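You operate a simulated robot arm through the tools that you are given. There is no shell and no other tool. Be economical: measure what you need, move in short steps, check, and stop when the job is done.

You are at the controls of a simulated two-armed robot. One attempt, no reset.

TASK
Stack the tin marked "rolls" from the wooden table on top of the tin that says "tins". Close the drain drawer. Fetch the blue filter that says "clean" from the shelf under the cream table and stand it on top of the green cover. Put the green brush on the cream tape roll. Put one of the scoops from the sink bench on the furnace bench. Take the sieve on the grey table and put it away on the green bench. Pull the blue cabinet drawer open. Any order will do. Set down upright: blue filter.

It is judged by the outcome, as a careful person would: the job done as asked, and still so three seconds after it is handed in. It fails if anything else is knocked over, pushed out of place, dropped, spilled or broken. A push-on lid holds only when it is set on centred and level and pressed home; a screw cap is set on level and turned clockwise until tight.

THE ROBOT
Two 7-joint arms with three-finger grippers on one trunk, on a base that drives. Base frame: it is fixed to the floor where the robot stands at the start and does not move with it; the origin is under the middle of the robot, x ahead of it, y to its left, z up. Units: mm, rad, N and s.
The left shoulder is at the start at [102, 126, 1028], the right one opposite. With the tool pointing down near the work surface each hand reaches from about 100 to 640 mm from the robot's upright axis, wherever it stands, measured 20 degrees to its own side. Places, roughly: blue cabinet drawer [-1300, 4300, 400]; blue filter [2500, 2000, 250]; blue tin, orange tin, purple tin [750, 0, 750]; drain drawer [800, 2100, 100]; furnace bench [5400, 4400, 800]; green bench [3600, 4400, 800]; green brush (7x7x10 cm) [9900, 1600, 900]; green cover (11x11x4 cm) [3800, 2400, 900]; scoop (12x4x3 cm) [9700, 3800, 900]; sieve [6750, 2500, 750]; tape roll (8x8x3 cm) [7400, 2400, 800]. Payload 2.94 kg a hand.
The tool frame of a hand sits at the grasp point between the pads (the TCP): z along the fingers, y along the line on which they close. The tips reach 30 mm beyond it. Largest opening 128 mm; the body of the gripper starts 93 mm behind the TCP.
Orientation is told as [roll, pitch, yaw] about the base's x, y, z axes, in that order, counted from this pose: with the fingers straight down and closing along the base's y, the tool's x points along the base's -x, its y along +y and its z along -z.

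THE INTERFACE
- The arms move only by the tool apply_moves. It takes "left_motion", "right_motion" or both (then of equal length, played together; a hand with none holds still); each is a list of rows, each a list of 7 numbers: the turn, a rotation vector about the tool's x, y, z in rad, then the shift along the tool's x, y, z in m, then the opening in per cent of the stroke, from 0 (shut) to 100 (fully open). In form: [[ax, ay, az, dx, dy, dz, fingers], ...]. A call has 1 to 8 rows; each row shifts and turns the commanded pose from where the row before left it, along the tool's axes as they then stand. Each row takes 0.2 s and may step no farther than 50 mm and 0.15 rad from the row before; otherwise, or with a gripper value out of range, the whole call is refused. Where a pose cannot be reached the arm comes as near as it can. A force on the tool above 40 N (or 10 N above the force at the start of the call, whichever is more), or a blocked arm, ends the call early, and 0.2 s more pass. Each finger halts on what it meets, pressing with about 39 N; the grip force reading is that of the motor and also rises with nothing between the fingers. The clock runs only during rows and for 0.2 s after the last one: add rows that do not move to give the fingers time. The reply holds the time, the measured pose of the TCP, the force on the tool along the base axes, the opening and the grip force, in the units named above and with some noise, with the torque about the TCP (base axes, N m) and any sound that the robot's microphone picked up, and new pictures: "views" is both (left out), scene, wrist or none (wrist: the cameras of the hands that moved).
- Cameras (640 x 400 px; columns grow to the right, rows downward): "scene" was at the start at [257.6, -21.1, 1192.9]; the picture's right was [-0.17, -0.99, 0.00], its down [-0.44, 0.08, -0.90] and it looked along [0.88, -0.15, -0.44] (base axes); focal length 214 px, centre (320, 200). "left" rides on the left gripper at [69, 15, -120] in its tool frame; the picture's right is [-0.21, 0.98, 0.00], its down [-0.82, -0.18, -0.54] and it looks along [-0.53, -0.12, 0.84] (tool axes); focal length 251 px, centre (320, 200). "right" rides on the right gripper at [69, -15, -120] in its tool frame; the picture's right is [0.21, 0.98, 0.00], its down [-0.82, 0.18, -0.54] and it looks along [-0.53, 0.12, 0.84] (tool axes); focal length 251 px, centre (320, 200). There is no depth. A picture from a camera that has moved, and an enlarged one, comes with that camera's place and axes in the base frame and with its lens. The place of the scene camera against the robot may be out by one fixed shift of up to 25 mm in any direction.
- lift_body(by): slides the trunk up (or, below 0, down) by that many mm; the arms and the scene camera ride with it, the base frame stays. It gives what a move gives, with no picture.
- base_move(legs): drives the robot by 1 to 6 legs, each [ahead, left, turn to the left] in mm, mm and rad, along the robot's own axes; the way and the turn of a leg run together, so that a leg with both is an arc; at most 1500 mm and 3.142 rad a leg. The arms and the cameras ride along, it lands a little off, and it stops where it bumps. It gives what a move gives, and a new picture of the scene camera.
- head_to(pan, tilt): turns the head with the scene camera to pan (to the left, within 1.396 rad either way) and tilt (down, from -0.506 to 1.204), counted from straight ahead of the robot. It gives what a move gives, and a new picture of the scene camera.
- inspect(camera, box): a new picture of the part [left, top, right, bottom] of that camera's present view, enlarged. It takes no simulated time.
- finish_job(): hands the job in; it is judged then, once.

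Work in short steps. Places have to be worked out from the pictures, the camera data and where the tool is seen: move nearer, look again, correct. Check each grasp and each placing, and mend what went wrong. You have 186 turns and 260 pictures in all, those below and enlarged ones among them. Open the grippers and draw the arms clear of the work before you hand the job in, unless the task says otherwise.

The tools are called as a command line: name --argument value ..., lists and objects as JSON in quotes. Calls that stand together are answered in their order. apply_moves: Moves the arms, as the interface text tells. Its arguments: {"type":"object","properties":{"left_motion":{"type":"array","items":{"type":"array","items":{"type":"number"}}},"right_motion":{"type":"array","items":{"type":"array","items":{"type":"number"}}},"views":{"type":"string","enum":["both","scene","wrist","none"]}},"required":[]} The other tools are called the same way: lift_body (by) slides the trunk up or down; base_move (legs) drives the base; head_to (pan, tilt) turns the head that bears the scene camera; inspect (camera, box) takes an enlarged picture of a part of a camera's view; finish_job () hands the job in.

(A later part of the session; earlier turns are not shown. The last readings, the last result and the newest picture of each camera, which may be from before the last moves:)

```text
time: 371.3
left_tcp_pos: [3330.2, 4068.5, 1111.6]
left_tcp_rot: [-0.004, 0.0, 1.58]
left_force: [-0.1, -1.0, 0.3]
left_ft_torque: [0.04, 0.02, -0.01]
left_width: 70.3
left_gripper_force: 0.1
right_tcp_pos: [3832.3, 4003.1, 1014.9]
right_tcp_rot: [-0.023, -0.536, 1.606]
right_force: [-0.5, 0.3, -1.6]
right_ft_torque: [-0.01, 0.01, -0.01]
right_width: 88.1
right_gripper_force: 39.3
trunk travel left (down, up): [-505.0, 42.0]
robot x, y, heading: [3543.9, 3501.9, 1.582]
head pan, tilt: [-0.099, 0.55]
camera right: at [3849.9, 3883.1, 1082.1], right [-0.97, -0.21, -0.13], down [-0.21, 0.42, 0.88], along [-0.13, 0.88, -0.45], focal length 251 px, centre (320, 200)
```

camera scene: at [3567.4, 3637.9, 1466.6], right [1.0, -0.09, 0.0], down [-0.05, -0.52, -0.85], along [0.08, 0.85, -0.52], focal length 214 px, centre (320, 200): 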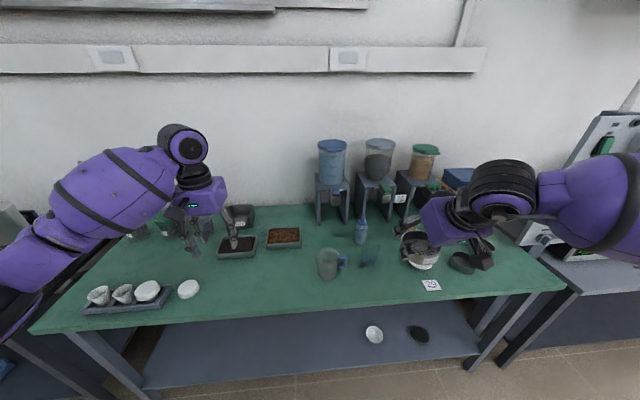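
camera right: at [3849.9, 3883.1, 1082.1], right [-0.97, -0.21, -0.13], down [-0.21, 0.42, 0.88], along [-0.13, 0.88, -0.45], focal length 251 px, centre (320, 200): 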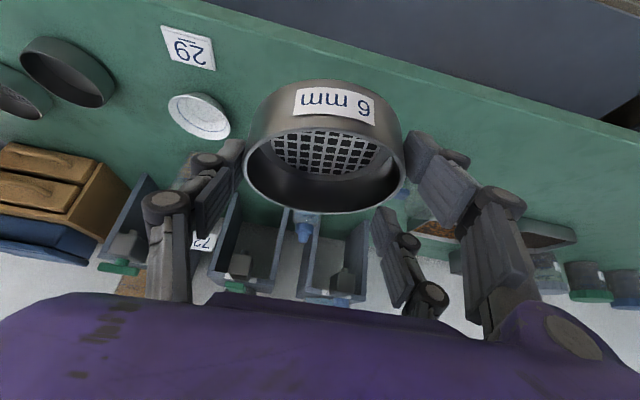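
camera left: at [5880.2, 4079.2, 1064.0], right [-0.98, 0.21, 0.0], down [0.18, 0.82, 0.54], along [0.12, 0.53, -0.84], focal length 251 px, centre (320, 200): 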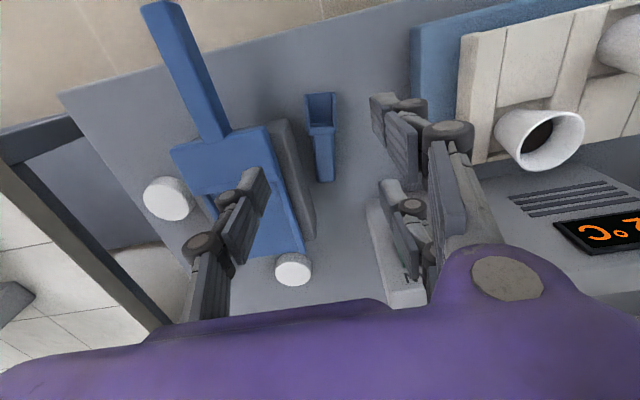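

Bench z≈747 and front edge y≈4084. I'll zoom to check for any transparent object near the target.

inspect --camera "scene" --box '[300, 200, 480, 310]'

```text
3.56 times, centred on (390, 255) of scene
camera zoom: at [3567.2, 3638.1, 1466.6], right [1.0, -0.09, 0.0], down [-0.05, -0.52, -0.85], along [0.08, 0.85, -0.52], focal length 763 px, centre (71, 4)
```

zoom: 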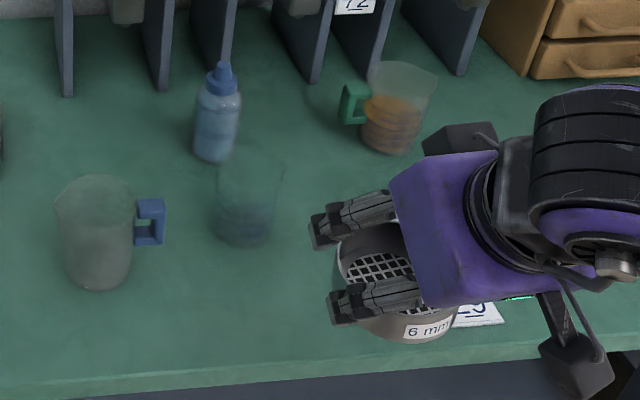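

A transparent beaker stands at about (3836,4272), so I'll aim for (3860,4150), clear of it, the mug and the dish. Moving in.

base_move --legs '[[60, 0, 0]]'

apply_moves --right_motion '[[0, 0, 0, -0.0007, -0.007, 0.0382, 50], [0, 0, 0, -0.0007, -0.007, 0.0382, 50], [0, 0, 0, -0.0007, -0.007, 0.0382, 50], [0, 0, 0, -0.0007, -0.007, 0.0382, 50], [0, 0, 0, 0, 0, 0, 50]]' --views "wrist"

inspect --camera "scene" --box '[300, 200, 480, 320]'

```text
time: 372.2
left_tcp_pos: [3330.4, 4125.2, 1112.8]
left_tcp_rot: [-0.004, -0.003, 1.577]
left_force: [-0.2, 0.2, -0.2]
left_ft_torque: [-0.02, 0.03, 0.0]
left_width: 70.4
left_gripper_force: 0.0
right_tcp_pos: [3831.5, 4058.0, 1015.1]
right_tcp_rot: [-0.023, -0.537, 1.606]
right_force: [-0.4, 0.2, -0.7]
right_ft_torque: [0.03, 0.0, -0.01]
right_width: 88.1
right_gripper_force: 38.9
trunk travel left (down, up): [-505.0, 42.0]
robot x, y, heading: [3547.1, 3559.3, 1.585]
head pan, tilt: [-0.099, 0.55]
camera scene: at [3567.0, 3694.0, 1466.7], right [1.0, -0.09, 0.0], down [-0.05, -0.52, -0.85], along [0.08, 0.85, -0.52], focal length 214 px, centre (320, 200)
```

scene: 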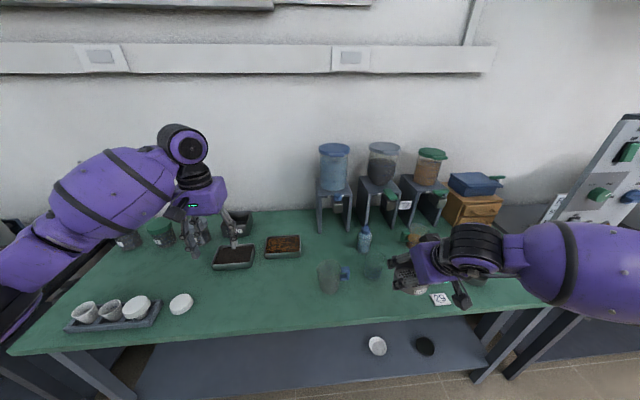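

```text
time: 373.4
left_tcp_pos: [3330.0, 4125.0, 1111.8]
left_tcp_rot: [-0.004, 0.0, 1.576]
left_force: [0.0, -0.5, 0.3]
left_ft_torque: [0.01, 0.02, -0.02]
left_width: 70.6
left_gripper_force: 0.2
right_tcp_pos: [3859.9, 4139.6, 888.0]
right_tcp_rot: [-0.025, -0.537, 1.604]
right_force: [-0.4, 0.1, -0.5]
right_ft_torque: [0.0, 0.01, -0.02]
right_width: 88.2
right_gripper_force: 39.0
trunk travel left (down, up): [-505.0, 42.0]
robot x, y, heading: [3546.8, 3557.7, 1.584]
head pan, tilt: [-0.099, 0.55]
camera right: at [3878.0, 4019.3, 955.6], right [-0.97, -0.21, -0.13], down [-0.21, 0.42, 0.88], along [-0.13, 0.88, -0.45], focal length 251 px, centre (320, 200)
```

right: 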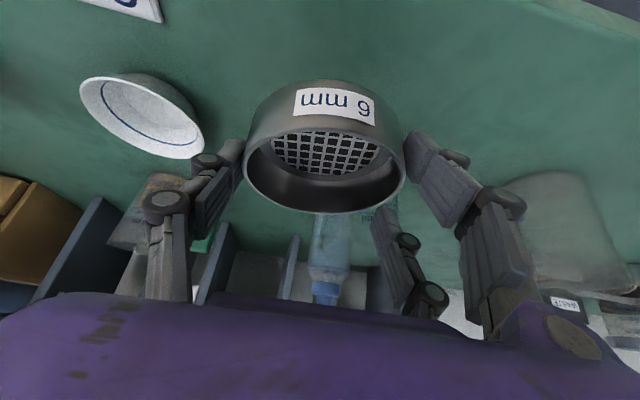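

```text
3.33 times, centred on (390, 260) of scene
camera zoom: at [3566.7, 3694.9, 1466.6], right [1.0, -0.09, 0.0], down [-0.05, -0.52, -0.85], along [0.08, 0.85, -0.52], focal length 715 px, centre (87, 0)
```

zoom: 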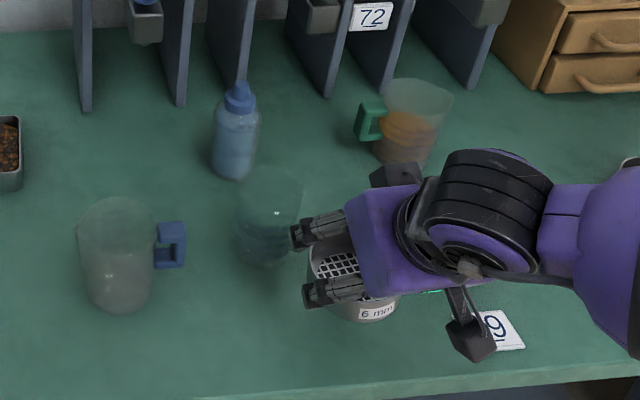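

Clear of the beaker. I'll lower to just above the bench, then feel for contact.

apply_moves --right_motion '[[0, 0, 0, 0.0209, 0, 0.0353, 50], [0, 0, 0, 0.0209, 0, 0.0353, 50], [0, 0, 0, 0, 0, 0, 50]]' --views "none"

apply_moves --right_motion '[[0, 0, 0, 0.002, 0, 0.0034, 50], [0, 0, 0, 0.002, 0, 0.0034, 50], [0, 0, 0, 0.0015, 0, 0.0026, 50], [0, 0, 0, 0, 0, 0, 50]]' --views "wrist"

```text
time: 373.9
left_tcp_pos: [3330.3, 4123.9, 1112.0]
left_tcp_rot: [-0.001, -0.001, 1.577]
left_force: [0.6, -0.3, -0.4]
left_ft_torque: [-0.06, 0.01, 0.01]
left_width: 70.5
left_gripper_force: 0.1
right_tcp_pos: [3858.7, 4141.5, 841.0]
right_tcp_rot: [-0.018, -0.55, 1.603]
right_force: [0.1, -6.0, 9.8]
right_ft_torque: [-0.5, 0.53, 0.34]
right_width: 88.8
right_gripper_force: 38.9
trunk travel left (down, up): [-505.0, 42.0]
robot x, y, heading: [3545.0, 3555.5, 1.579]
head pan, tilt: [-0.099, 0.55]
stopped in row 2 (right hand): the force on the tool passed its limit at 62 N (the readings are from after the stop); the commanded pose is now the measured one
```

```text
time: 374.6
left_tcp_pos: [3331.0, 4123.2, 1112.0]
left_tcp_rot: [-0.003, 0.0, 1.577]
left_force: [0.9, -0.7, 0.1]
left_ft_torque: [0.0, 0.02, -0.02]
left_width: 70.6
left_gripper_force: 0.1
right_tcp_pos: [3858.7, 4146.5, 840.1]
right_tcp_rot: [-0.012, -0.564, 1.602]
right_force: [0.8, -11.2, 24.9]
right_ft_torque: [-1.03, 1.16, 0.59]
right_width: 88.5
right_gripper_force: 39.1
trunk travel left (down, up): [-505.0, 42.0]
robot x, y, heading: [3544.0, 3556.2, 1.575]
head pan, tilt: [-0.099, 0.55]
stopped in row 3 (right hand): the force on the tool passed its limit at 44 N (the readings are from after the stop); the commanded pose is now the measured one
camera right: at [3876.8, 4024.1, 904.7], right [-0.97, -0.21, -0.13], down [-0.2, 0.4, 0.89], along [-0.13, 0.89, -0.43], focal length 251 px, centre (320, 200)
```

right: 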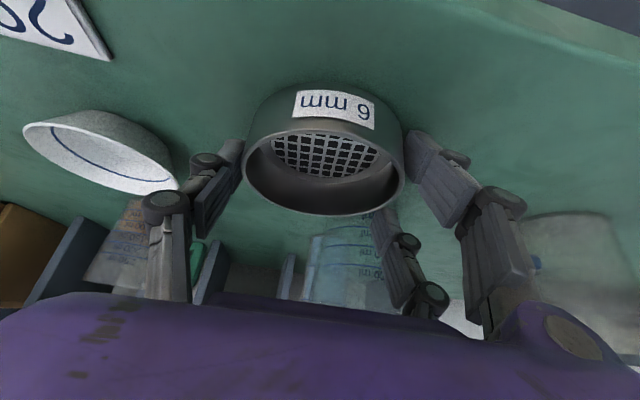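

Contact came at TCP z≈841 (bench z≈797), and the beaker is close ahead. I'll raise 8 mm, pull back 22 mm, level, and set down again.

apply_moves --right_motion '[[0, 0, 0, -0.0041, 0, -0.0069, 50], [0, 0.025, 0, 0.0189, 0, -0.0112, 50], [0, 0, 0, 0, 0, 0, 50]]' --views "wrist"

inspect --camera "scene" --box '[340, 230, 460, 320]'

```text
time: 375.4
left_tcp_pos: [3329.5, 4125.7, 1110.4]
left_tcp_rot: [-0.002, 0.004, 1.576]
left_force: [-0.1, 0.3, 0.2]
left_ft_torque: [-0.03, 0.01, 0.03]
left_width: 70.4
left_gripper_force: 0.1
right_tcp_pos: [3860.1, 4124.1, 843.5]
right_tcp_rot: [-0.016, -0.529, 1.603]
right_force: [-0.4, 0.5, -0.9]
right_ft_torque: [-0.01, -0.02, -0.01]
right_width: 88.5
right_gripper_force: 38.7
trunk travel left (down, up): [-505.0, 42.0]
robot x, y, heading: [3543.3, 3552.6, 1.575]
head pan, tilt: [-0.099, 0.55]
camera right: at [3878.7, 4004.4, 911.2], right [-0.97, -0.21, -0.12], down [-0.2, 0.43, 0.88], along [-0.13, 0.88, -0.46], focal length 251 px, centre (320, 200)
```

right: 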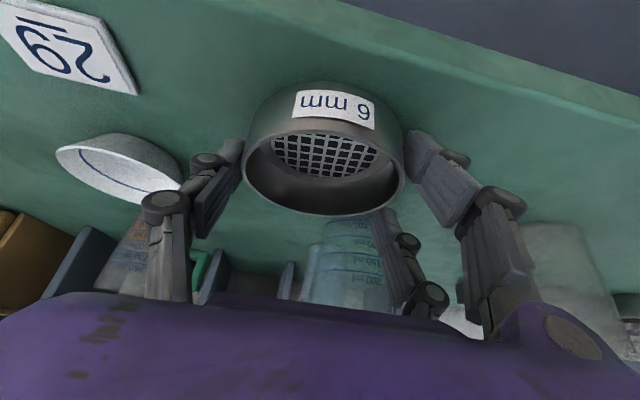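

```text
4.44 times, centred on (400, 275) of scene
camera zoom: at [3567.0, 3696.2, 1466.3], right [1.0, -0.09, 0.0], down [-0.05, -0.52, -0.85], along [0.08, 0.85, -0.52], focal length 953 px, centre (-36, -133)
```

zoom: 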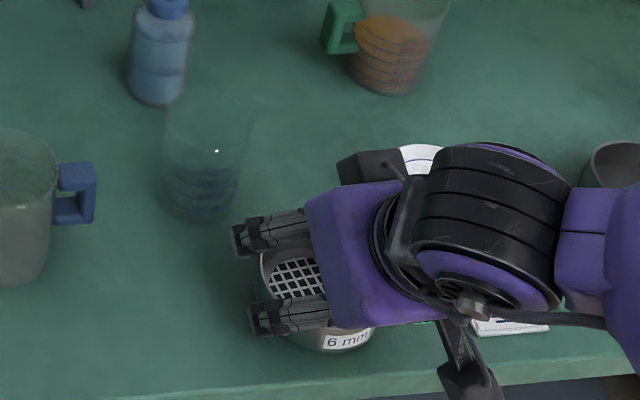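

Now clear of the beaker and well behind the edge. Lowering in small steps.

apply_moves --right_motion '[[0, 0, 0, 0.001, 0, 0.0017, 50], [0, 0, 0, 0.001, 0, 0.0017, 50], [0, 0, 0, 0, 0, 0, 50]]' --views "none"

apply_moves --right_motion '[[0, 0, 0, 0.0008, 0, 0.0013, 50], [0, 0, 0, 0.0008, 0, 0.0013, 50], [0, 0, 0, 0, 0, 0, 50]]' --views "none"

```text
time: 376.2
left_tcp_pos: [3330.4, 4124.7, 1111.1]
left_tcp_rot: [-0.001, 0.003, 1.577]
left_force: [-0.4, 0.8, 0.2]
left_ft_torque: [0.03, -0.04, 0.0]
left_width: 70.2
left_gripper_force: 0.0
right_tcp_pos: [3858.9, 4123.7, 840.0]
right_tcp_rot: [-0.015, -0.534, 1.602]
right_force: [1.0, 0.6, 4.2]
right_ft_torque: [0.03, 0.14, 0.02]
right_width: 88.3
right_gripper_force: 39.2
trunk travel left (down, up): [-505.0, 42.0]
robot x, y, heading: [3545.0, 3559.6, 1.573]
head pan, tilt: [-0.099, 0.55]
```

```text
time: 377.0
left_tcp_pos: [3330.9, 4123.6, 1112.4]
left_tcp_rot: [-0.003, -0.003, 1.577]
left_force: [-0.1, -0.8, 0.2]
left_ft_torque: [0.01, -0.02, 0.01]
left_width: 70.4
left_gripper_force: 0.0
right_tcp_pos: [3858.9, 4123.4, 840.0]
right_tcp_rot: [-0.016, -0.539, 1.602]
right_force: [7.6, -1.2, 25.4]
right_ft_torque: [-0.38, 0.88, 0.12]
right_width: 88.3
right_gripper_force: 38.8
trunk travel left (down, up): [-505.0, 42.0]
robot x, y, heading: [3547.4, 3559.8, 1.579]
head pan, tilt: [-0.099, 0.55]
```

Seated at 25 N. Opening and withdrawing.

apply_moves --right_motion '[[0, 0, 0, -0.0005, 0, -0.0009, 60], [0, 0, 0, 0, 0, 0, 85], [0, 0, 0, 0, 0, 0, 100], [0, 0, 0, 0, 0, 0, 100], [0, 0, 0, -0.01, 0, -0.017, 100], [0, 0, 0, 0, 0, -0.04, 100], [0, 0, 0, 0, 0, -0.05, 100], [0, 0, 0, 0, 0, -0.05, 100]]' --views "wrist"

inspect --camera "scene" --box '[340, 230, 460, 320]'

```text
time: 378.8
left_tcp_pos: [3329.8, 4124.4, 1111.0]
left_tcp_rot: [-0.003, -0.001, 1.577]
left_force: [0.7, 0.3, -0.1]
left_ft_torque: [0.0, 0.02, -0.02]
left_width: 70.0
left_gripper_force: 0.2
right_tcp_pos: [3857.0, 4050.5, 978.0]
right_tcp_rot: [-0.018, -0.529, 1.603]
right_force: [0.0, -0.7, 0.2]
right_ft_torque: [0.02, 0.01, 0.01]
right_width: 128.0
right_gripper_force: 0.0
trunk travel left (down, up): [-505.0, 42.0]
robot x, y, heading: [3543.7, 3555.8, 1.581]
head pan, tilt: [-0.099, 0.55]
camera right: at [3876.0, 3930.8, 1046.1], right [-0.97, -0.21, -0.12], down [-0.2, 0.43, 0.88], along [-0.13, 0.88, -0.46], focal length 251 px, centre (320, 200)
```

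right: 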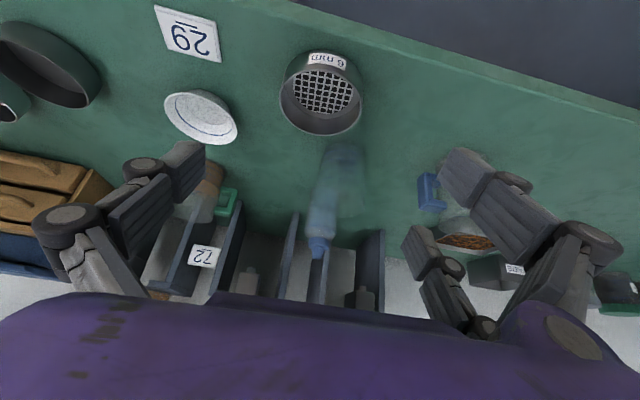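

```text
4.44 times, centred on (400, 275) of scene
camera zoom: at [3566.5, 3693.6, 1466.7], right [1.0, -0.09, 0.0], down [-0.05, -0.52, -0.85], along [0.08, 0.85, -0.52], focal length 953 px, centre (-36, -133)
```

zoom: 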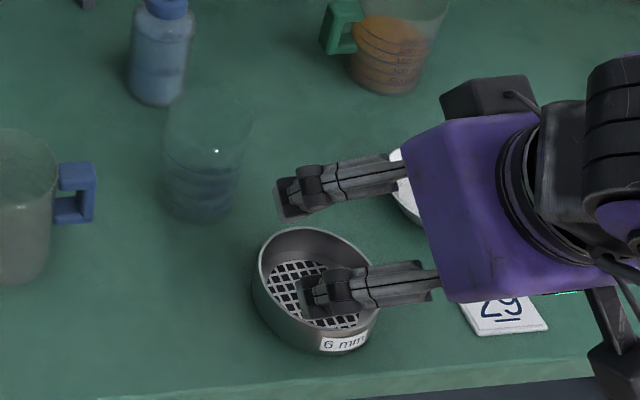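

The sieve is put away. I'll raise the right hand, back into the aisle, turn to face −x, and head for the blue cabinet.

apply_moves --right_motion '[[0, 0, 0, -0.0204, 0, -0.0344, 60], [0, 0, 0, -0.0204, 0, -0.0344, 60], [0, 0, 0, -0.0204, 0, -0.0344, 60], [0, 0, 0, 0, 0, -0.03, 60]]' --views "none"

base_move --legs '[[-230, 0, 0], [0, 0, 1.562]]'

head_to --pan 0.0 --tilt 0.3

```text
time: 379.8
left_tcp_pos: [3330.4, 4124.2, 1111.6]
left_tcp_rot: [-0.004, -0.001, 1.578]
left_force: [-1.4, 0.6, 0.5]
left_ft_torque: [0.07, -0.02, -0.01]
left_width: 70.6
left_gripper_force: 0.0
right_tcp_pos: [3855.8, 4036.0, 1125.1]
right_tcp_rot: [-0.016, -0.532, 1.603]
right_force: [0.2, 0.1, 0.2]
right_ft_torque: [0.0, -0.04, 0.0]
right_width: 76.6
right_gripper_force: 0.0
trunk travel left (down, up): [-505.0, 42.0]
robot x, y, heading: [3546.6, 3558.8, 1.581]
head pan, tilt: [-0.099, 0.55]
```

```text
time: 385.2
left_tcp_pos: [2977.0, 3128.3, 1111.3]
left_tcp_rot: [-0.001, 0.002, 3.132]
left_force: [-0.6, -0.2, -0.6]
left_ft_torque: [-0.02, -0.01, 0.01]
left_width: 70.4
left_gripper_force: 0.0
right_tcp_pos: [3072.8, 3651.5, 1124.4]
right_tcp_rot: [-0.017, -0.531, -3.125]
right_force: [0.3, 0.8, -0.1]
right_ft_torque: [-0.05, -0.02, -0.01]
right_width: 76.6
right_gripper_force: 0.0
trunk travel left (down, up): [-505.0, 42.0]
robot x, y, heading: [3544.6, 3333.7, 3.136]
head pan, tilt: [-0.099, 0.55]
camera scene: at [3420.7, 3337.9, 1466.5], right [0.11, 0.99, 0.0], down [0.52, -0.06, -0.85], along [-0.85, 0.09, -0.52], focal length 214 px, centre (320, 200)
```

scene: 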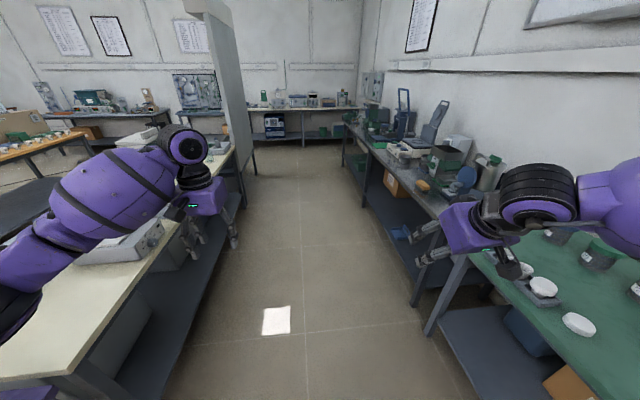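

```text
time: 386.0
left_tcp_pos: [2978.2, 3128.1, 1111.6]
left_tcp_rot: [-0.001, 0.002, 3.132]
left_force: [0.0, -0.4, -0.1]
left_ft_torque: [0.04, 0.0, 0.02]
left_width: 70.5
left_gripper_force: 0.2
right_tcp_pos: [3074.1, 3651.2, 1124.3]
right_tcp_rot: [-0.017, -0.529, -3.124]
right_force: [-0.4, 1.3, -0.4]
right_ft_torque: [0.0, 0.03, 0.01]
right_width: 76.9
right_gripper_force: 0.1
trunk travel left (down, up): [-505.0, 42.0]
robot x, y, heading: [3544.8, 3335.8, 3.137]
head pan, tilt: [0.0, 0.3]
camera scene: at [3416.6, 3329.0, 1489.4], right [0.01, 1.0, 0.0], down [0.3, 0.0, -0.96], along [-0.95, 0.01, -0.3], focal length 214 px, centre (320, 200)
```

scene: 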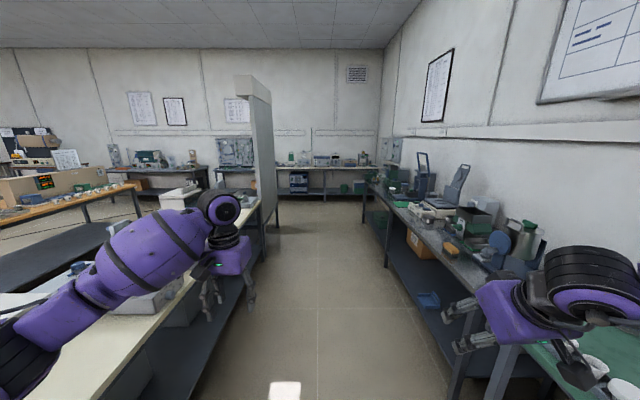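

The aisle is passable along y≈3295. I'll drive to x≈550 and look again.

base_move --legs '[[1500, 40, 0.004], [1500, 0, 0]]'

head_to --pan -0.35 --tilt 0.45

```text
refused: leg 1 is longer than a leg can be; nothing moved
```

```text
time: 386.9
left_tcp_pos: [2977.9, 3126.7, 1110.7]
left_tcp_rot: [0.0, 0.002, 3.133]
left_force: [0.2, -0.6, 0.1]
left_ft_torque: [-0.01, 0.02, 0.01]
left_width: 70.5
left_gripper_force: 0.1
right_tcp_pos: [3073.6, 3650.7, 1123.8]
right_tcp_rot: [-0.016, -0.532, -3.123]
right_force: [0.7, -0.3, 0.2]
right_ft_torque: [0.01, 0.01, 0.0]
right_width: 76.8
right_gripper_force: 0.1
trunk travel left (down, up): [-505.0, 42.0]
robot x, y, heading: [3545.2, 3331.9, 3.135]
head pan, tilt: [-0.351, 0.45]
camera scene: at [3423.9, 3360.4, 1475.6], right [0.35, 0.94, 0.0], down [0.41, -0.15, -0.9], along [-0.84, 0.31, -0.43], focal length 214 px, centre (320, 200)
```

scene: 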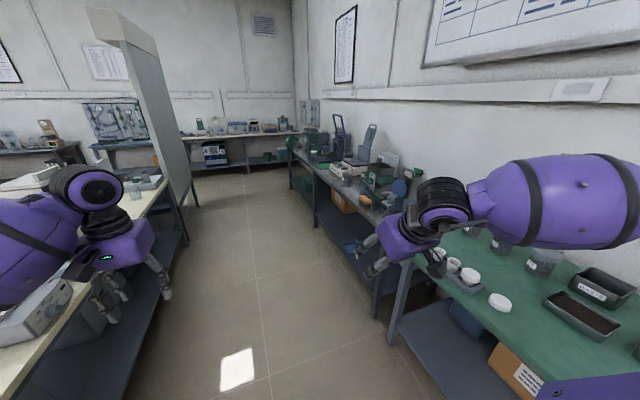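

My arms would overhang the benches in this orientation. I'll travel facing +y instead and slide left, as before.

base_move --legs '[[0, 40, -1.566], [0, 1500, 0], [0, 1450, 0]]'

head_to --pan 0.6 --tilt 0.45

```text
time: 416.2
left_tcp_pos: [393.7, 3877.3, 1110.2]
left_tcp_rot: [-0.002, -0.001, 1.563]
left_force: [0.1, 0.3, 0.0]
left_ft_torque: [0.01, -0.01, 0.0]
left_width: 70.4
left_gripper_force: 0.1
right_tcp_pos: [917.4, 3782.6, 1123.6]
right_tcp_rot: [-0.014, -0.531, 1.587]
right_force: [-0.4, -0.3, -1.4]
right_ft_torque: [-0.01, 0.01, 0.01]
right_width: 76.7
right_gripper_force: 0.1
trunk travel left (down, up): [-505.0, 42.0]
robot x, y, heading: [602.5, 3312.1, 1.566]
head pan, tilt: [-0.351, 0.45]
camera scene: at [646.6, 3441.5, 1475.5], right [0.94, -0.35, 0.0], down [-0.15, -0.41, -0.9], along [0.32, 0.84, -0.44], focal length 214 px, centre (320, 200)
```

scene: 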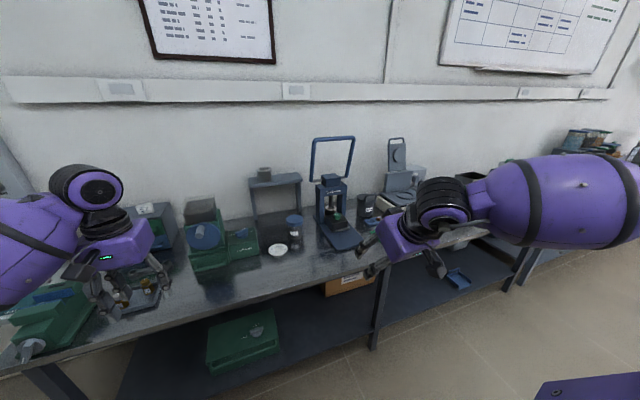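

```text
time: 417.4
left_tcp_pos: [393.1, 3879.2, 1111.5]
left_tcp_rot: [-0.001, 0.002, 1.562]
left_force: [0.3, 0.0, -0.6]
left_ft_torque: [0.01, 0.0, -0.01]
left_width: 70.2
left_gripper_force: 0.0
right_tcp_pos: [917.3, 3783.1, 1124.3]
right_tcp_rot: [-0.016, -0.531, 1.586]
right_force: [0.7, 0.2, 0.7]
right_ft_torque: [-0.02, 0.01, -0.03]
right_width: 77.0
right_gripper_force: 0.1
trunk travel left (down, up): [-505.0, 42.0]
robot x, y, heading: [598.7, 3306.8, 1.559]
head pan, tilt: [0.6, 0.45]
camera scene: at [563.1, 3431.7, 1475.5], right [0.83, 0.56, 0.0], down [0.24, -0.36, -0.9], along [-0.5, 0.75, -0.44], focal length 214 px, centre (320, 200)
```

scene: 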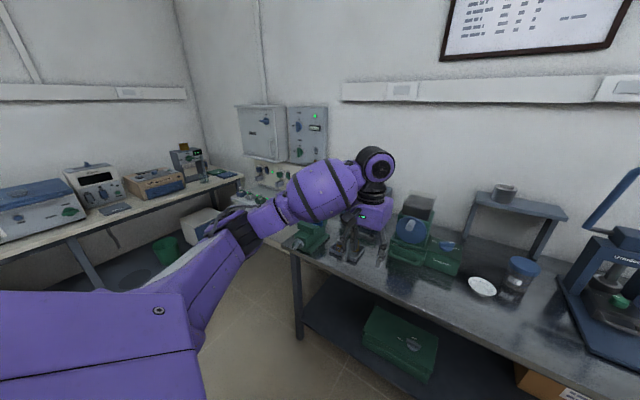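

The blue cabinet should be beyond the bench's left end. I'll slide left another 600 mm and look.

base_move --legs '[[0, 600, 0]]'

head_to --pan 0.95 --tilt 0.5

```text
time: 423.3
left_tcp_pos: [-220.7, 3882.8, 1110.9]
left_tcp_rot: [-0.001, 0.002, 1.564]
left_force: [0.5, 0.4, 0.5]
left_ft_torque: [-0.01, 0.0, 0.01]
left_width: 70.3
left_gripper_force: 0.1
right_tcp_pos: [303.4, 3788.1, 1123.9]
right_tcp_rot: [-0.016, -0.53, 1.588]
right_force: [-0.8, -0.3, -0.7]
right_ft_torque: [0.05, 0.02, 0.01]
right_width: 76.4
right_gripper_force: 0.2
trunk travel left (down, up): [-505.0, 42.0]
robot x, y, heading: [-9.7, 3307.7, 1.567]
head pan, tilt: [0.6, 0.45]
camera scene: at [-50.9, 3435.5, 1475.5], right [0.83, 0.56, 0.0], down [0.24, -0.36, -0.9], along [-0.5, 0.75, -0.44], focal length 214 px, centre (320, 200)
```

scene: 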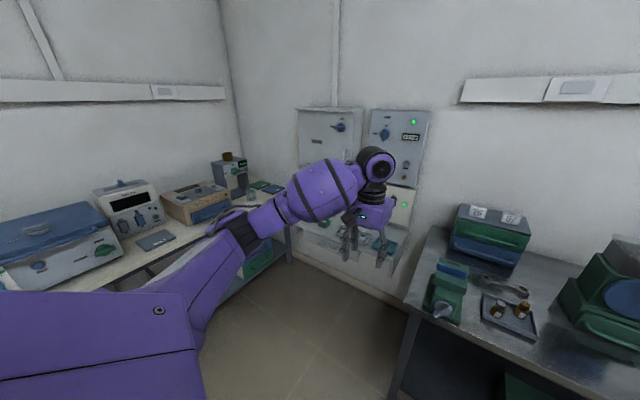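

```text
time: 424.1
left_tcp_pos: [-220.7, 3882.1, 1111.7]
left_tcp_rot: [-0.002, 0.0, 1.564]
left_force: [-0.3, -0.1, -0.5]
left_ft_torque: [-0.01, -0.03, 0.01]
left_width: 70.5
left_gripper_force: 0.1
right_tcp_pos: [303.0, 3787.7, 1123.9]
right_tcp_rot: [-0.014, -0.53, 1.587]
right_force: [0.2, 0.5, 0.1]
right_ft_torque: [-0.01, 0.0, 0.0]
right_width: 76.7
right_gripper_force: 0.1
trunk travel left (down, up): [-505.0, 42.0]
robot x, y, heading: [-15.5, 3314.1, 1.566]
head pan, tilt: [0.949, 0.499]
camera scene: at [-73.0, 3412.8, 1471.1], right [0.59, 0.81, 0.0], down [0.39, -0.28, -0.88], along [-0.71, 0.52, -0.48], focal length 214 px, centre (320, 200)
```

scene: 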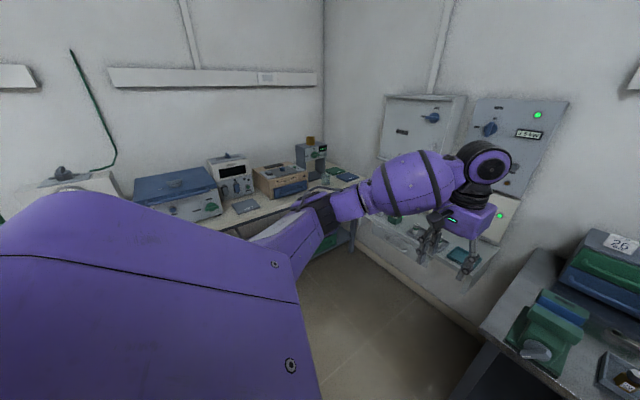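

The cabinet is hidden behind my left arm. I'll turn to face −x here to look at it.

base_move --legs '[[0, 120, 0], [0, 0, 1.57]]'

head_to --pan -0.6 --tilt 0.6

```text
time: 429.7
left_tcp_pos: [-708.7, 3111.9, 1110.7]
left_tcp_rot: [-0.003, 0.002, 3.126]
left_force: [0.5, -0.3, -0.5]
left_ft_torque: [-0.02, 0.01, 0.01]
left_width: 70.6
left_gripper_force: 0.0
right_tcp_pos: [-609.7, 3634.8, 1124.3]
right_tcp_rot: [-0.016, -0.53, -3.132]
right_force: [0.2, 0.2, -0.6]
right_ft_torque: [0.03, -0.01, 0.02]
right_width: 76.9
right_gripper_force: 0.1
trunk travel left (down, up): [-505.0, 42.0]
robot x, y, heading: [-136.6, 3314.2, 3.129]
head pan, tilt: [0.949, 0.499]
camera scene: at [-229.2, 3235.5, 1471.1], right [-0.81, 0.59, 0.0], down [0.28, 0.39, -0.88], along [-0.52, -0.71, -0.48], focal length 214 px, centre (320, 200)
```

scene: 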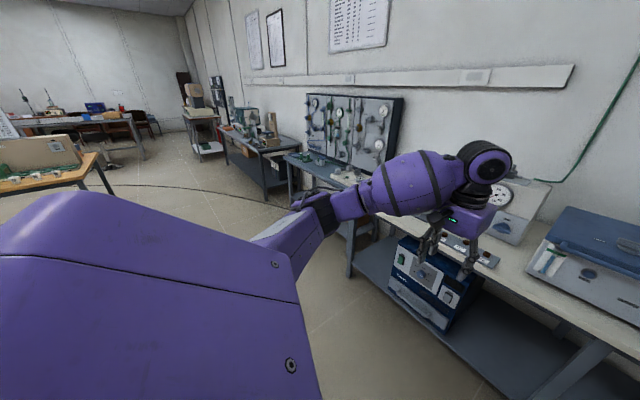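

```text
time: 431.3
left_tcp_pos: [-708.0, 3111.7, 1111.4]
left_tcp_rot: [0.0, 0.002, 3.125]
left_force: [-0.1, -0.1, -0.1]
left_ft_torque: [0.03, 0.0, -0.01]
left_width: 70.5
left_gripper_force: 0.0
right_tcp_pos: [-608.8, 3633.5, 1123.2]
right_tcp_rot: [-0.016, -0.532, -3.131]
right_force: [-0.9, 0.7, -0.1]
right_ft_torque: [0.02, 0.01, 0.01]
right_width: 76.9
right_gripper_force: 0.1
trunk travel left (down, up): [-505.0, 42.0]
robot x, y, heading: [-137.5, 3317.2, 3.127]
head pan, tilt: [-0.6, 0.6]
camera scene: at [-247.5, 3359.6, 1462.0], right [0.58, 0.82, 0.0], down [0.46, -0.33, -0.83], along [-0.67, 0.47, -0.56], focal length 214 px, centre (320, 200)
```

scene: 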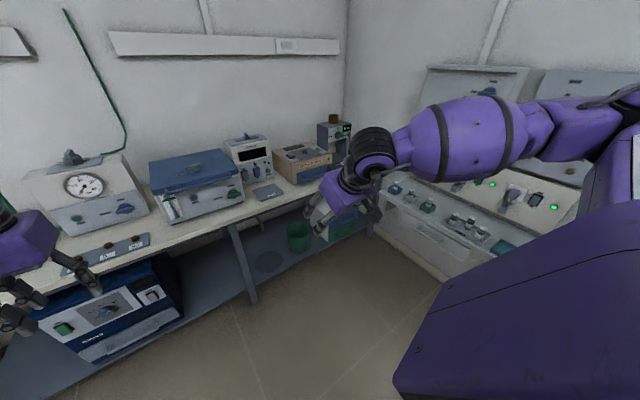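

My right hand hides the corner. I'll rotate the base slightly right and pan the head back to see past it.

base_move --legs '[[0, 0, -0.45]]'

head_to --pan -0.1 --tilt 0.65

inspect --camera "scene" --box '[200, 130, 400, 290]'

```text
time: 433.1
left_tcp_pos: [-739.6, 3391.0, 1110.4]
left_tcp_rot: [-0.001, 0.001, 2.659]
left_force: [-0.3, 0.1, -0.2]
left_ft_torque: [0.01, -0.02, -0.03]
left_width: 70.2
left_gripper_force: 0.2
right_tcp_pos: [-414.6, 3811.6, 1123.8]
right_tcp_rot: [-0.016, -0.531, 2.685]
right_force: [0.6, -0.1, 0.1]
right_ft_torque: [0.01, 0.0, 0.01]
right_width: 76.9
right_gripper_force: 0.1
trunk travel left (down, up): [-505.0, 42.0]
robot x, y, heading: [-135.7, 3312.6, 2.66]
head pan, tilt: [-0.6, 0.6]
camera scene: at [-211.0, 3410.0, 1462.0], right [0.88, 0.47, 0.0], down [0.27, -0.5, -0.83], along [-0.39, 0.73, -0.56], focal length 214 px, centre (320, 200)
```

scene: 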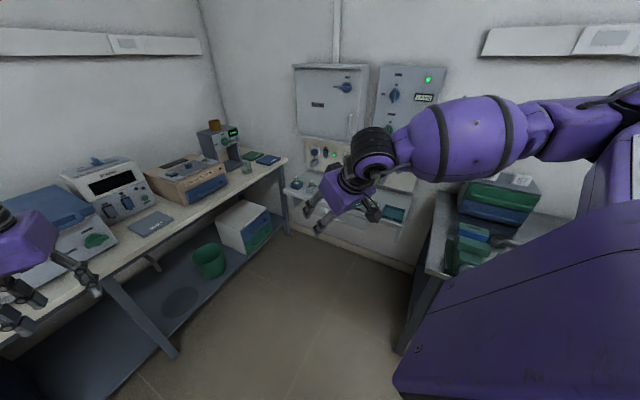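

```text
time: 434.0
left_tcp_pos: [-738.2, 3389.9, 1110.8]
left_tcp_rot: [-0.004, 0.001, 2.66]
left_force: [-0.1, 0.2, -0.5]
left_ft_torque: [0.02, 0.01, 0.0]
left_width: 70.4
left_gripper_force: 0.1
right_tcp_pos: [-414.9, 3811.7, 1124.7]
right_tcp_rot: [-0.016, -0.529, 2.685]
right_force: [0.2, 0.6, 1.1]
right_ft_torque: [0.03, 0.0, 0.0]
right_width: 76.8
right_gripper_force: 0.0
trunk travel left (down, up): [-505.0, 42.0]
robot x, y, heading: [-138.8, 3313.8, 2.663]
head pan, tilt: [-0.099, 0.649]
camera scene: at [-242.0, 3379.6, 1457.7], right [0.55, 0.84, 0.0], down [0.51, -0.33, -0.8], along [-0.67, 0.44, -0.6], focal length 214 px, centre (320, 200)
```

scene: 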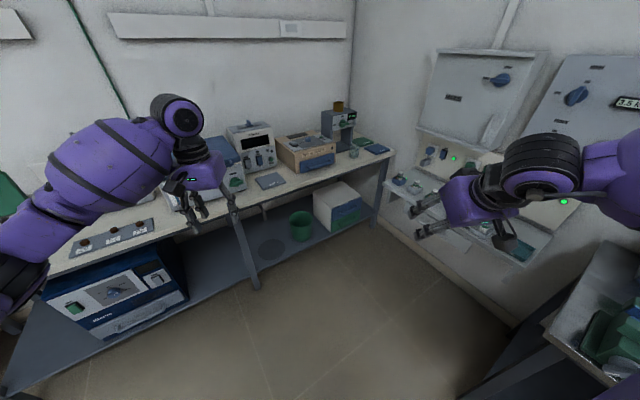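

```text
2.50 times, centred on (300, 210) of scene
camera zoom: at [-242.0, 3379.6, 1457.7], right [0.55, 0.84, 0.0], down [0.51, -0.33, -0.8], along [-0.67, 0.44, -0.6], focal length 536 px, centre (370, 175)
```

zoom: 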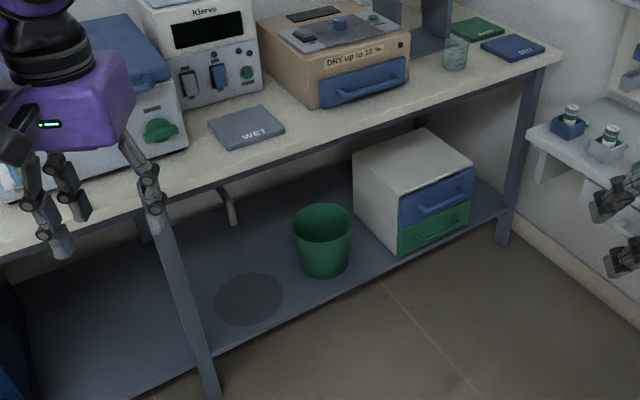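

Found it: a white cabinet with a blue top drawer (handle near (-1210,4265,400)) facing +x under the bench. I'll raise and retract the left hand, straighten the right hand to vertical, and turn it so its fingers close along x.

apply_moves --left_motion '[[0, 0, 0, 0.015, 0, -0.042, 20], [0, 0, 0, 0.015, 0, -0.042, 20], [0, 0, 0, 0.015, 0, -0.042, 20], [0, 0, 0, 0.015, 0, -0.042, 20], [0, 0, 0, 0.015, 0, -0.042, 20], [0, 0, 0, 0.015, 0, -0.042, 20], [0, 0, 0, 0.015, 0, -0.042, 20], [0, 0, 0, 0.015, 0, -0.042, 20]]' --right_motion '[[0, 0.133, 0, 0, 0, 0, 60], [0, 0.133, 0, 0, 0, 0, 60], [0, 0.133, 0, 0, 0, 0, 60], [0, 0.133, 0, 0, 0, 0, 60], [0, 0, 0.14, 0, 0, 0, 60], [0, 0, 0.14, 0, 0, 0, 60], [0, 0, 0.14, 0, 0, 0, 60], [0, 0, 0.14, 0, 0, 0, 60]]' --views "none"

apply_moves --right_motion '[[0, 0, 0.14, 0, 0, 0, 60], [0, 0, 0.14, 0, 0, 0, 60], [0, 0, 0.14, 0, 0, 0, 60], [0, 0, 0.134, 0, 0, 0, 60], [0, 0, 0, 0, 0, 0, 60]]' --views "none"

lift_body --by -260

```text
time: 435.8
left_tcp_pos: [-624.5, 3334.1, 1445.3]
left_tcp_rot: [-0.002, 0.001, 2.659]
left_force: [0.7, 0.6, -0.1]
left_ft_torque: [0.04, 0.02, 0.03]
left_width: 25.4
left_gripper_force: 0.1
right_tcp_pos: [-411.5, 3812.4, 1125.1]
right_tcp_rot: [-0.009, -0.008, 2.116]
right_force: [0.6, -0.1, 0.7]
right_ft_torque: [0.02, 0.04, 0.01]
right_width: 77.1
right_gripper_force: 0.1
trunk travel left (down, up): [-505.0, 42.0]
robot x, y, heading: [-137.2, 3313.6, 2.662]
head pan, tilt: [-0.099, 0.649]
```

```text
time: 437.0
left_tcp_pos: [-627.4, 3334.8, 1445.3]
left_tcp_rot: [-0.002, 0.002, 2.66]
left_force: [0.1, -0.8, -0.1]
left_ft_torque: [0.0, 0.0, 0.02]
left_width: 25.7
left_gripper_force: 0.1
right_tcp_pos: [-413.9, 3813.0, 1123.6]
right_tcp_rot: [-0.006, -0.013, 1.562]
right_force: [0.1, 0.4, 0.3]
right_ft_torque: [0.02, -0.03, -0.02]
right_width: 76.7
right_gripper_force: 0.0
trunk travel left (down, up): [-505.0, 42.0]
robot x, y, heading: [-139.4, 3313.5, 2.662]
head pan, tilt: [-0.099, 0.649]
```

```text
time: 439.6
left_tcp_pos: [-667.1, 3351.4, 1148.7]
left_tcp_rot: [-0.004, 0.12, 2.66]
left_force: [0.3, -0.7, 0.8]
left_ft_torque: [0.0, 0.03, 0.02]
left_width: 25.5
left_gripper_force: 0.0
right_tcp_pos: [-414.0, 3811.6, 863.9]
right_tcp_rot: [-0.006, -0.011, 1.562]
right_force: [-0.8, 0.1, -1.2]
right_ft_torque: [-0.01, 0.01, -0.03]
right_width: 76.6
right_gripper_force: 0.1
trunk travel left (down, up): [-245.0, 302.0]
robot x, y, heading: [-136.9, 3314.3, 2.661]
head pan, tilt: [-0.099, 0.649]
```

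The hand orientation works. I'll extend it outward and lower it toward the drawer's height in the free floor area.

apply_moves --right_motion '[[0, 0, 0, -0.022, 0.044, 0, 60], [0, 0, 0, -0.022, 0.044, 0, 60], [0, 0, 0, -0.022, 0.044, 0, 60], [0, 0, 0, 0, 0, 0.05, 60], [0, 0, 0, 0, 0, 0.05, 60], [0, 0, 0, 0, 0, 0.05, 60], [0, 0, 0, 0, 0, 0.05, 60], [0, 0, 0, 0, 0, 0.05, 60]]' --views "none"

apply_moves --right_motion '[[0, 0, 0, 0, 0, 0.05, 60], [0, 0, 0, 0, 0, 0.05, 60], [0, 0, 0, 0, 0, 0.05, 60], [0, 0, 0, 0, 0, 0, 60]]' --views "none"

```text
time: 441.4
left_tcp_pos: [-666.7, 3352.5, 1149.1]
left_tcp_rot: [-0.002, 0.118, 2.659]
left_force: [-0.1, 0.4, 0.1]
left_ft_torque: [-0.02, -0.02, -0.02]
left_width: 25.4
left_gripper_force: 0.1
right_tcp_pos: [-546.5, 3886.4, 614.4]
right_tcp_rot: [-0.006, -0.013, 1.563]
right_force: [-0.8, 0.0, 0.1]
right_ft_torque: [-0.02, 0.01, -0.01]
right_width: 77.0
right_gripper_force: 0.2
trunk travel left (down, up): [-245.0, 302.0]
robot x, y, heading: [-136.9, 3310.6, 2.656]
head pan, tilt: [-0.099, 0.649]
```

```text
time: 442.4
left_tcp_pos: [-667.2, 3350.6, 1148.8]
left_tcp_rot: [-0.004, 0.118, 2.66]
left_force: [-0.4, 0.0, 0.1]
left_ft_torque: [0.01, 0.0, 0.01]
left_width: 25.3
left_gripper_force: 0.1
right_tcp_pos: [-544.7, 3885.6, 461.9]
right_tcp_rot: [-0.005, -0.012, 1.563]
right_force: [0.2, 0.5, 0.3]
right_ft_torque: [-0.02, 0.02, -0.01]
right_width: 77.1
right_gripper_force: 0.0
trunk travel left (down, up): [-245.0, 302.0]
robot x, y, heading: [-135.9, 3312.8, 2.656]
head pan, tilt: [-0.099, 0.649]
```

I'll drive the base so the hand comes to about 200 mm in front of the drawer handle.

base_move --legs '[[579, -123, 0]]'

head_to --pan -0.2 --tilt 0.85

inspect --camera "right" --box '[0, 0, 640, 400]'

```text
time: 445.8
left_tcp_pos: [-1120.9, 3742.9, 1149.1]
left_tcp_rot: [-0.004, 0.12, 2.644]
left_force: [0.2, 0.4, 0.2]
left_ft_torque: [-0.04, -0.03, 0.04]
left_width: 25.7
left_gripper_force: 0.1
right_tcp_pos: [-988.8, 4273.6, 461.3]
right_tcp_rot: [-0.008, -0.014, 1.548]
right_force: [0.7, 0.2, -0.3]
right_ft_torque: [0.02, -0.02, 0.03]
right_width: 76.8
right_gripper_force: 0.0
trunk travel left (down, up): [-245.0, 302.0]
robot x, y, heading: [-591.5, 3694.0, 2.647]
head pan, tilt: [-0.099, 0.649]
camera scene: at [-782.3, 3810.9, 1181.2], right [0.56, 0.83, 0.0], down [0.5, -0.34, -0.8], along [-0.66, 0.45, -0.6], focal length 214 px, centre (320, 200)
```

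scene: 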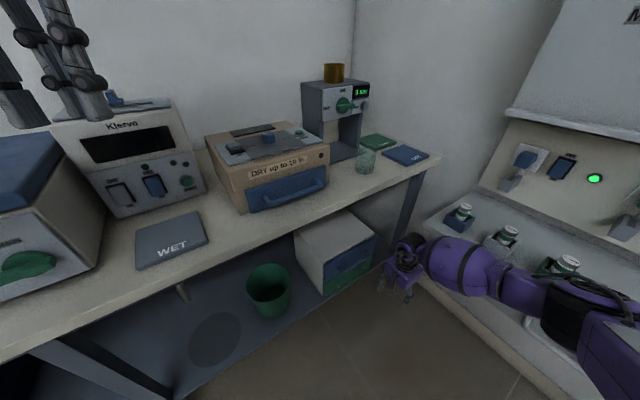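

```text
time: 446.5
left_tcp_pos: [-1120.1, 3743.3, 1148.0]
left_tcp_rot: [-0.003, 0.118, 2.644]
left_force: [-0.3, 0.1, -0.3]
left_ft_torque: [0.0, 0.0, 0.0]
left_width: 25.6
left_gripper_force: 0.1
right_tcp_pos: [-988.1, 4272.6, 462.4]
right_tcp_rot: [-0.007, -0.012, 1.547]
right_force: [-0.8, -0.5, 0.3]
right_ft_torque: [0.03, -0.02, -0.03]
right_width: 76.7
right_gripper_force: 0.0
trunk travel left (down, up): [-245.0, 302.0]
robot x, y, heading: [-588.3, 3692.5, 2.645]
head pan, tilt: [-0.201, 0.85]
camera scene: at [-770.1, 3812.2, 1164.7], right [0.64, 0.77, 0.0], down [0.58, -0.48, -0.66], along [-0.51, 0.42, -0.75], focal length 214 px, centre (320, 200)
```

scene: 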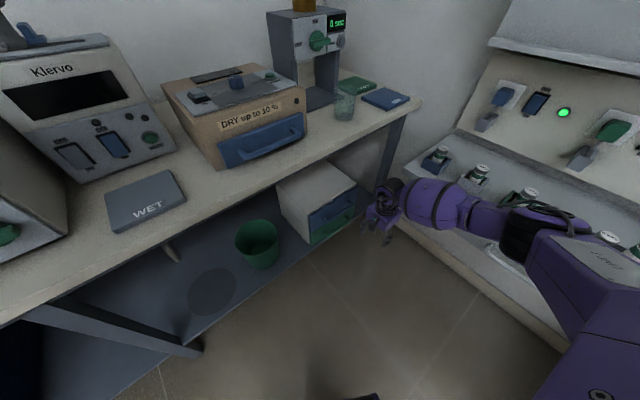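

```text
1.00 times, centred on (320, 200) of right (not enlarged: the box is as wide or as high as the picture)
camera zoom: at [-975.2, 4202.7, 581.0], right [-0.98, -0.19, -0.01], down [-0.17, 0.82, 0.55], along [-0.1, 0.54, -0.84], focal length 251 px, centre (320, 200)
```

zoom: 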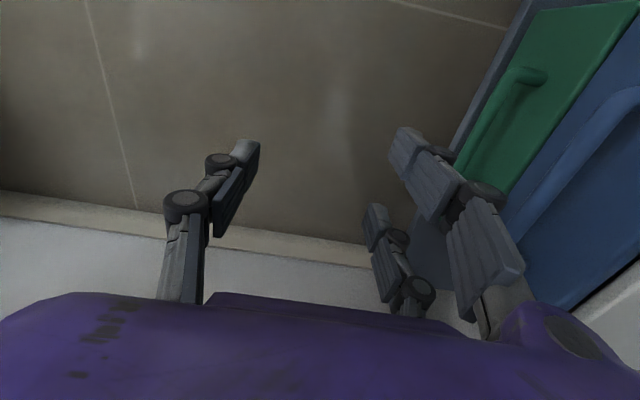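

The blue drawer with its loop handle is visible at the right of the wrist view. I'll zoom the scene on it.

inspect --camera "scene" --box '[270, 150, 410, 260]'

```text
3.64 times, centred on (340, 205) of scene
camera zoom: at [-770.1, 3812.2, 1164.7], right [0.64, 0.77, 0.0], down [0.58, -0.48, -0.66], along [-0.51, 0.42, -0.75], focal length 780 px, centre (247, 182)
```

zoom: 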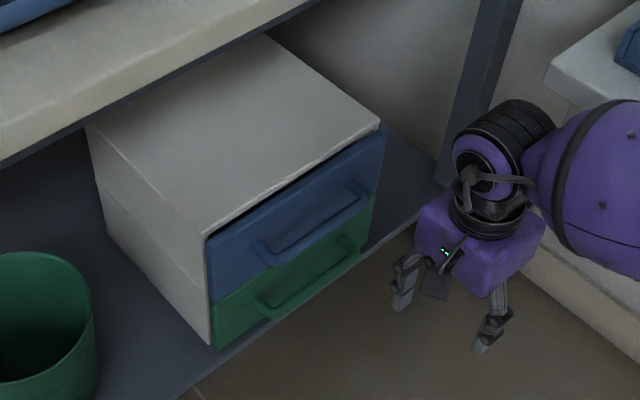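

I'll move the hand back along −y and up a bit, so the handle falls nearer the middle of the wrist view.

apply_moves --right_motion '[[0, 0, 0, 0.042, 0.0175, -0.012, 60], [0, 0, 0, 0.042, 0.0175, -0.012, 60], [0, 0, 0, 0.042, 0.0175, -0.012, 60], [0, 0, 0, 0.042, 0.0175, -0.012, 60], [0, 0, 0, 0, 0, 0, 60]]' --views "wrist"

```text
time: 447.7
left_tcp_pos: [-1120.0, 3742.5, 1149.0]
left_tcp_rot: [-0.001, 0.119, 2.644]
left_force: [-1.4, -1.0, -0.3]
left_ft_torque: [-0.03, 0.02, 0.01]
left_width: 25.7
left_gripper_force: 0.0
right_tcp_pos: [-1063.9, 4107.0, 507.5]
right_tcp_rot: [-0.006, -0.011, 1.547]
right_force: [0.0, -0.2, -0.2]
right_ft_torque: [-0.02, 0.02, -0.03]
right_width: 76.8
right_gripper_force: 0.1
trunk travel left (down, up): [-245.0, 302.0]
robot x, y, heading: [-590.2, 3694.8, 2.645]
head pan, tilt: [-0.201, 0.85]
camera right: at [-1048.7, 4036.7, 626.3], right [-0.98, -0.19, -0.01], down [-0.17, 0.82, 0.55], along [-0.1, 0.54, -0.84], focal length 251 px, centre (320, 200)
```

right: 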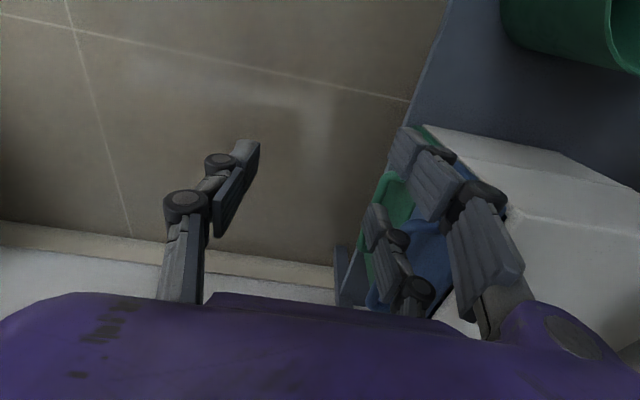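

The geometry fits: cabinet front x≈-1207, top z≈476, handle bar at about (-1180,4262,395). I'll bring the hand above and in front of the bar with a slight lean, then look.

apply_moves --right_motion '[[0, 0, 0, -0.039, 0, 0, 40], [0, 0, 0, -0.039, 0, 0, 40], [0, 0, 0, -0.039, 0, 0, 40], [0, 0, 0, -0.038, 0, 0, 40], [-0.1, 0, 0, 0, 0.03, 0.012, 40], [-0.1, 0, 0, 0, 0.03, 0.012, 40], [0, 0, 0, 0, 0, 0, 40]]' --views "wrist"

inspect --camera "scene" --box '[290, 150, 400, 260]'

```text
time: 449.3
left_tcp_pos: [-1120.3, 3741.7, 1147.6]
left_tcp_rot: [-0.004, 0.119, 2.644]
left_force: [0.6, -0.4, -0.1]
left_ft_torque: [0.0, 0.03, -0.01]
left_width: 25.8
left_gripper_force: 0.0
right_tcp_pos: [-1121.0, 4261.6, 490.9]
right_tcp_rot: [0.194, -0.012, 1.548]
right_force: [-0.8, -0.1, 0.0]
right_ft_torque: [0.03, 0.02, 0.02]
right_width: 51.2
right_gripper_force: 0.1
trunk travel left (down, up): [-245.0, 302.0]
robot x, y, heading: [-594.0, 3695.1, 2.644]
head pan, tilt: [-0.201, 0.85]
camera right: at [-1083.9, 4191.5, 603.4], right [-0.96, -0.2, 0.19], down [-0.05, 0.82, 0.58], along [-0.26, 0.54, -0.8], focal length 251 px, centre (320, 200)
```

right: 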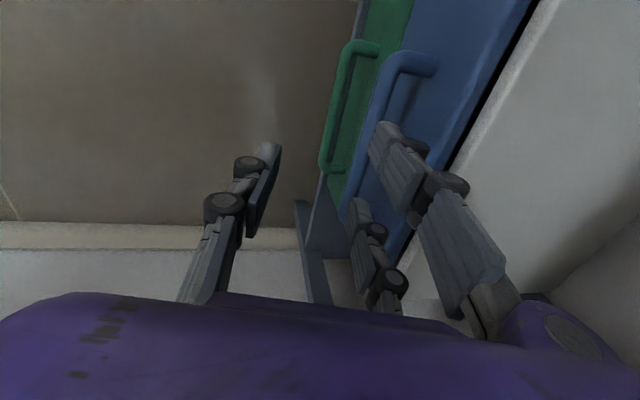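

```text
3.64 times, centred on (345, 205) of scene
camera zoom: at [-769.9, 3812.2, 1164.7], right [0.64, 0.77, 0.0], down [0.58, -0.48, -0.66], along [-0.51, 0.42, -0.75], focal length 780 px, centre (229, 182)
```

zoom: 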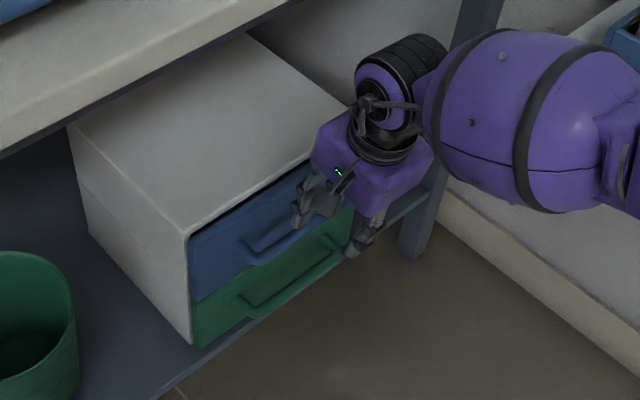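

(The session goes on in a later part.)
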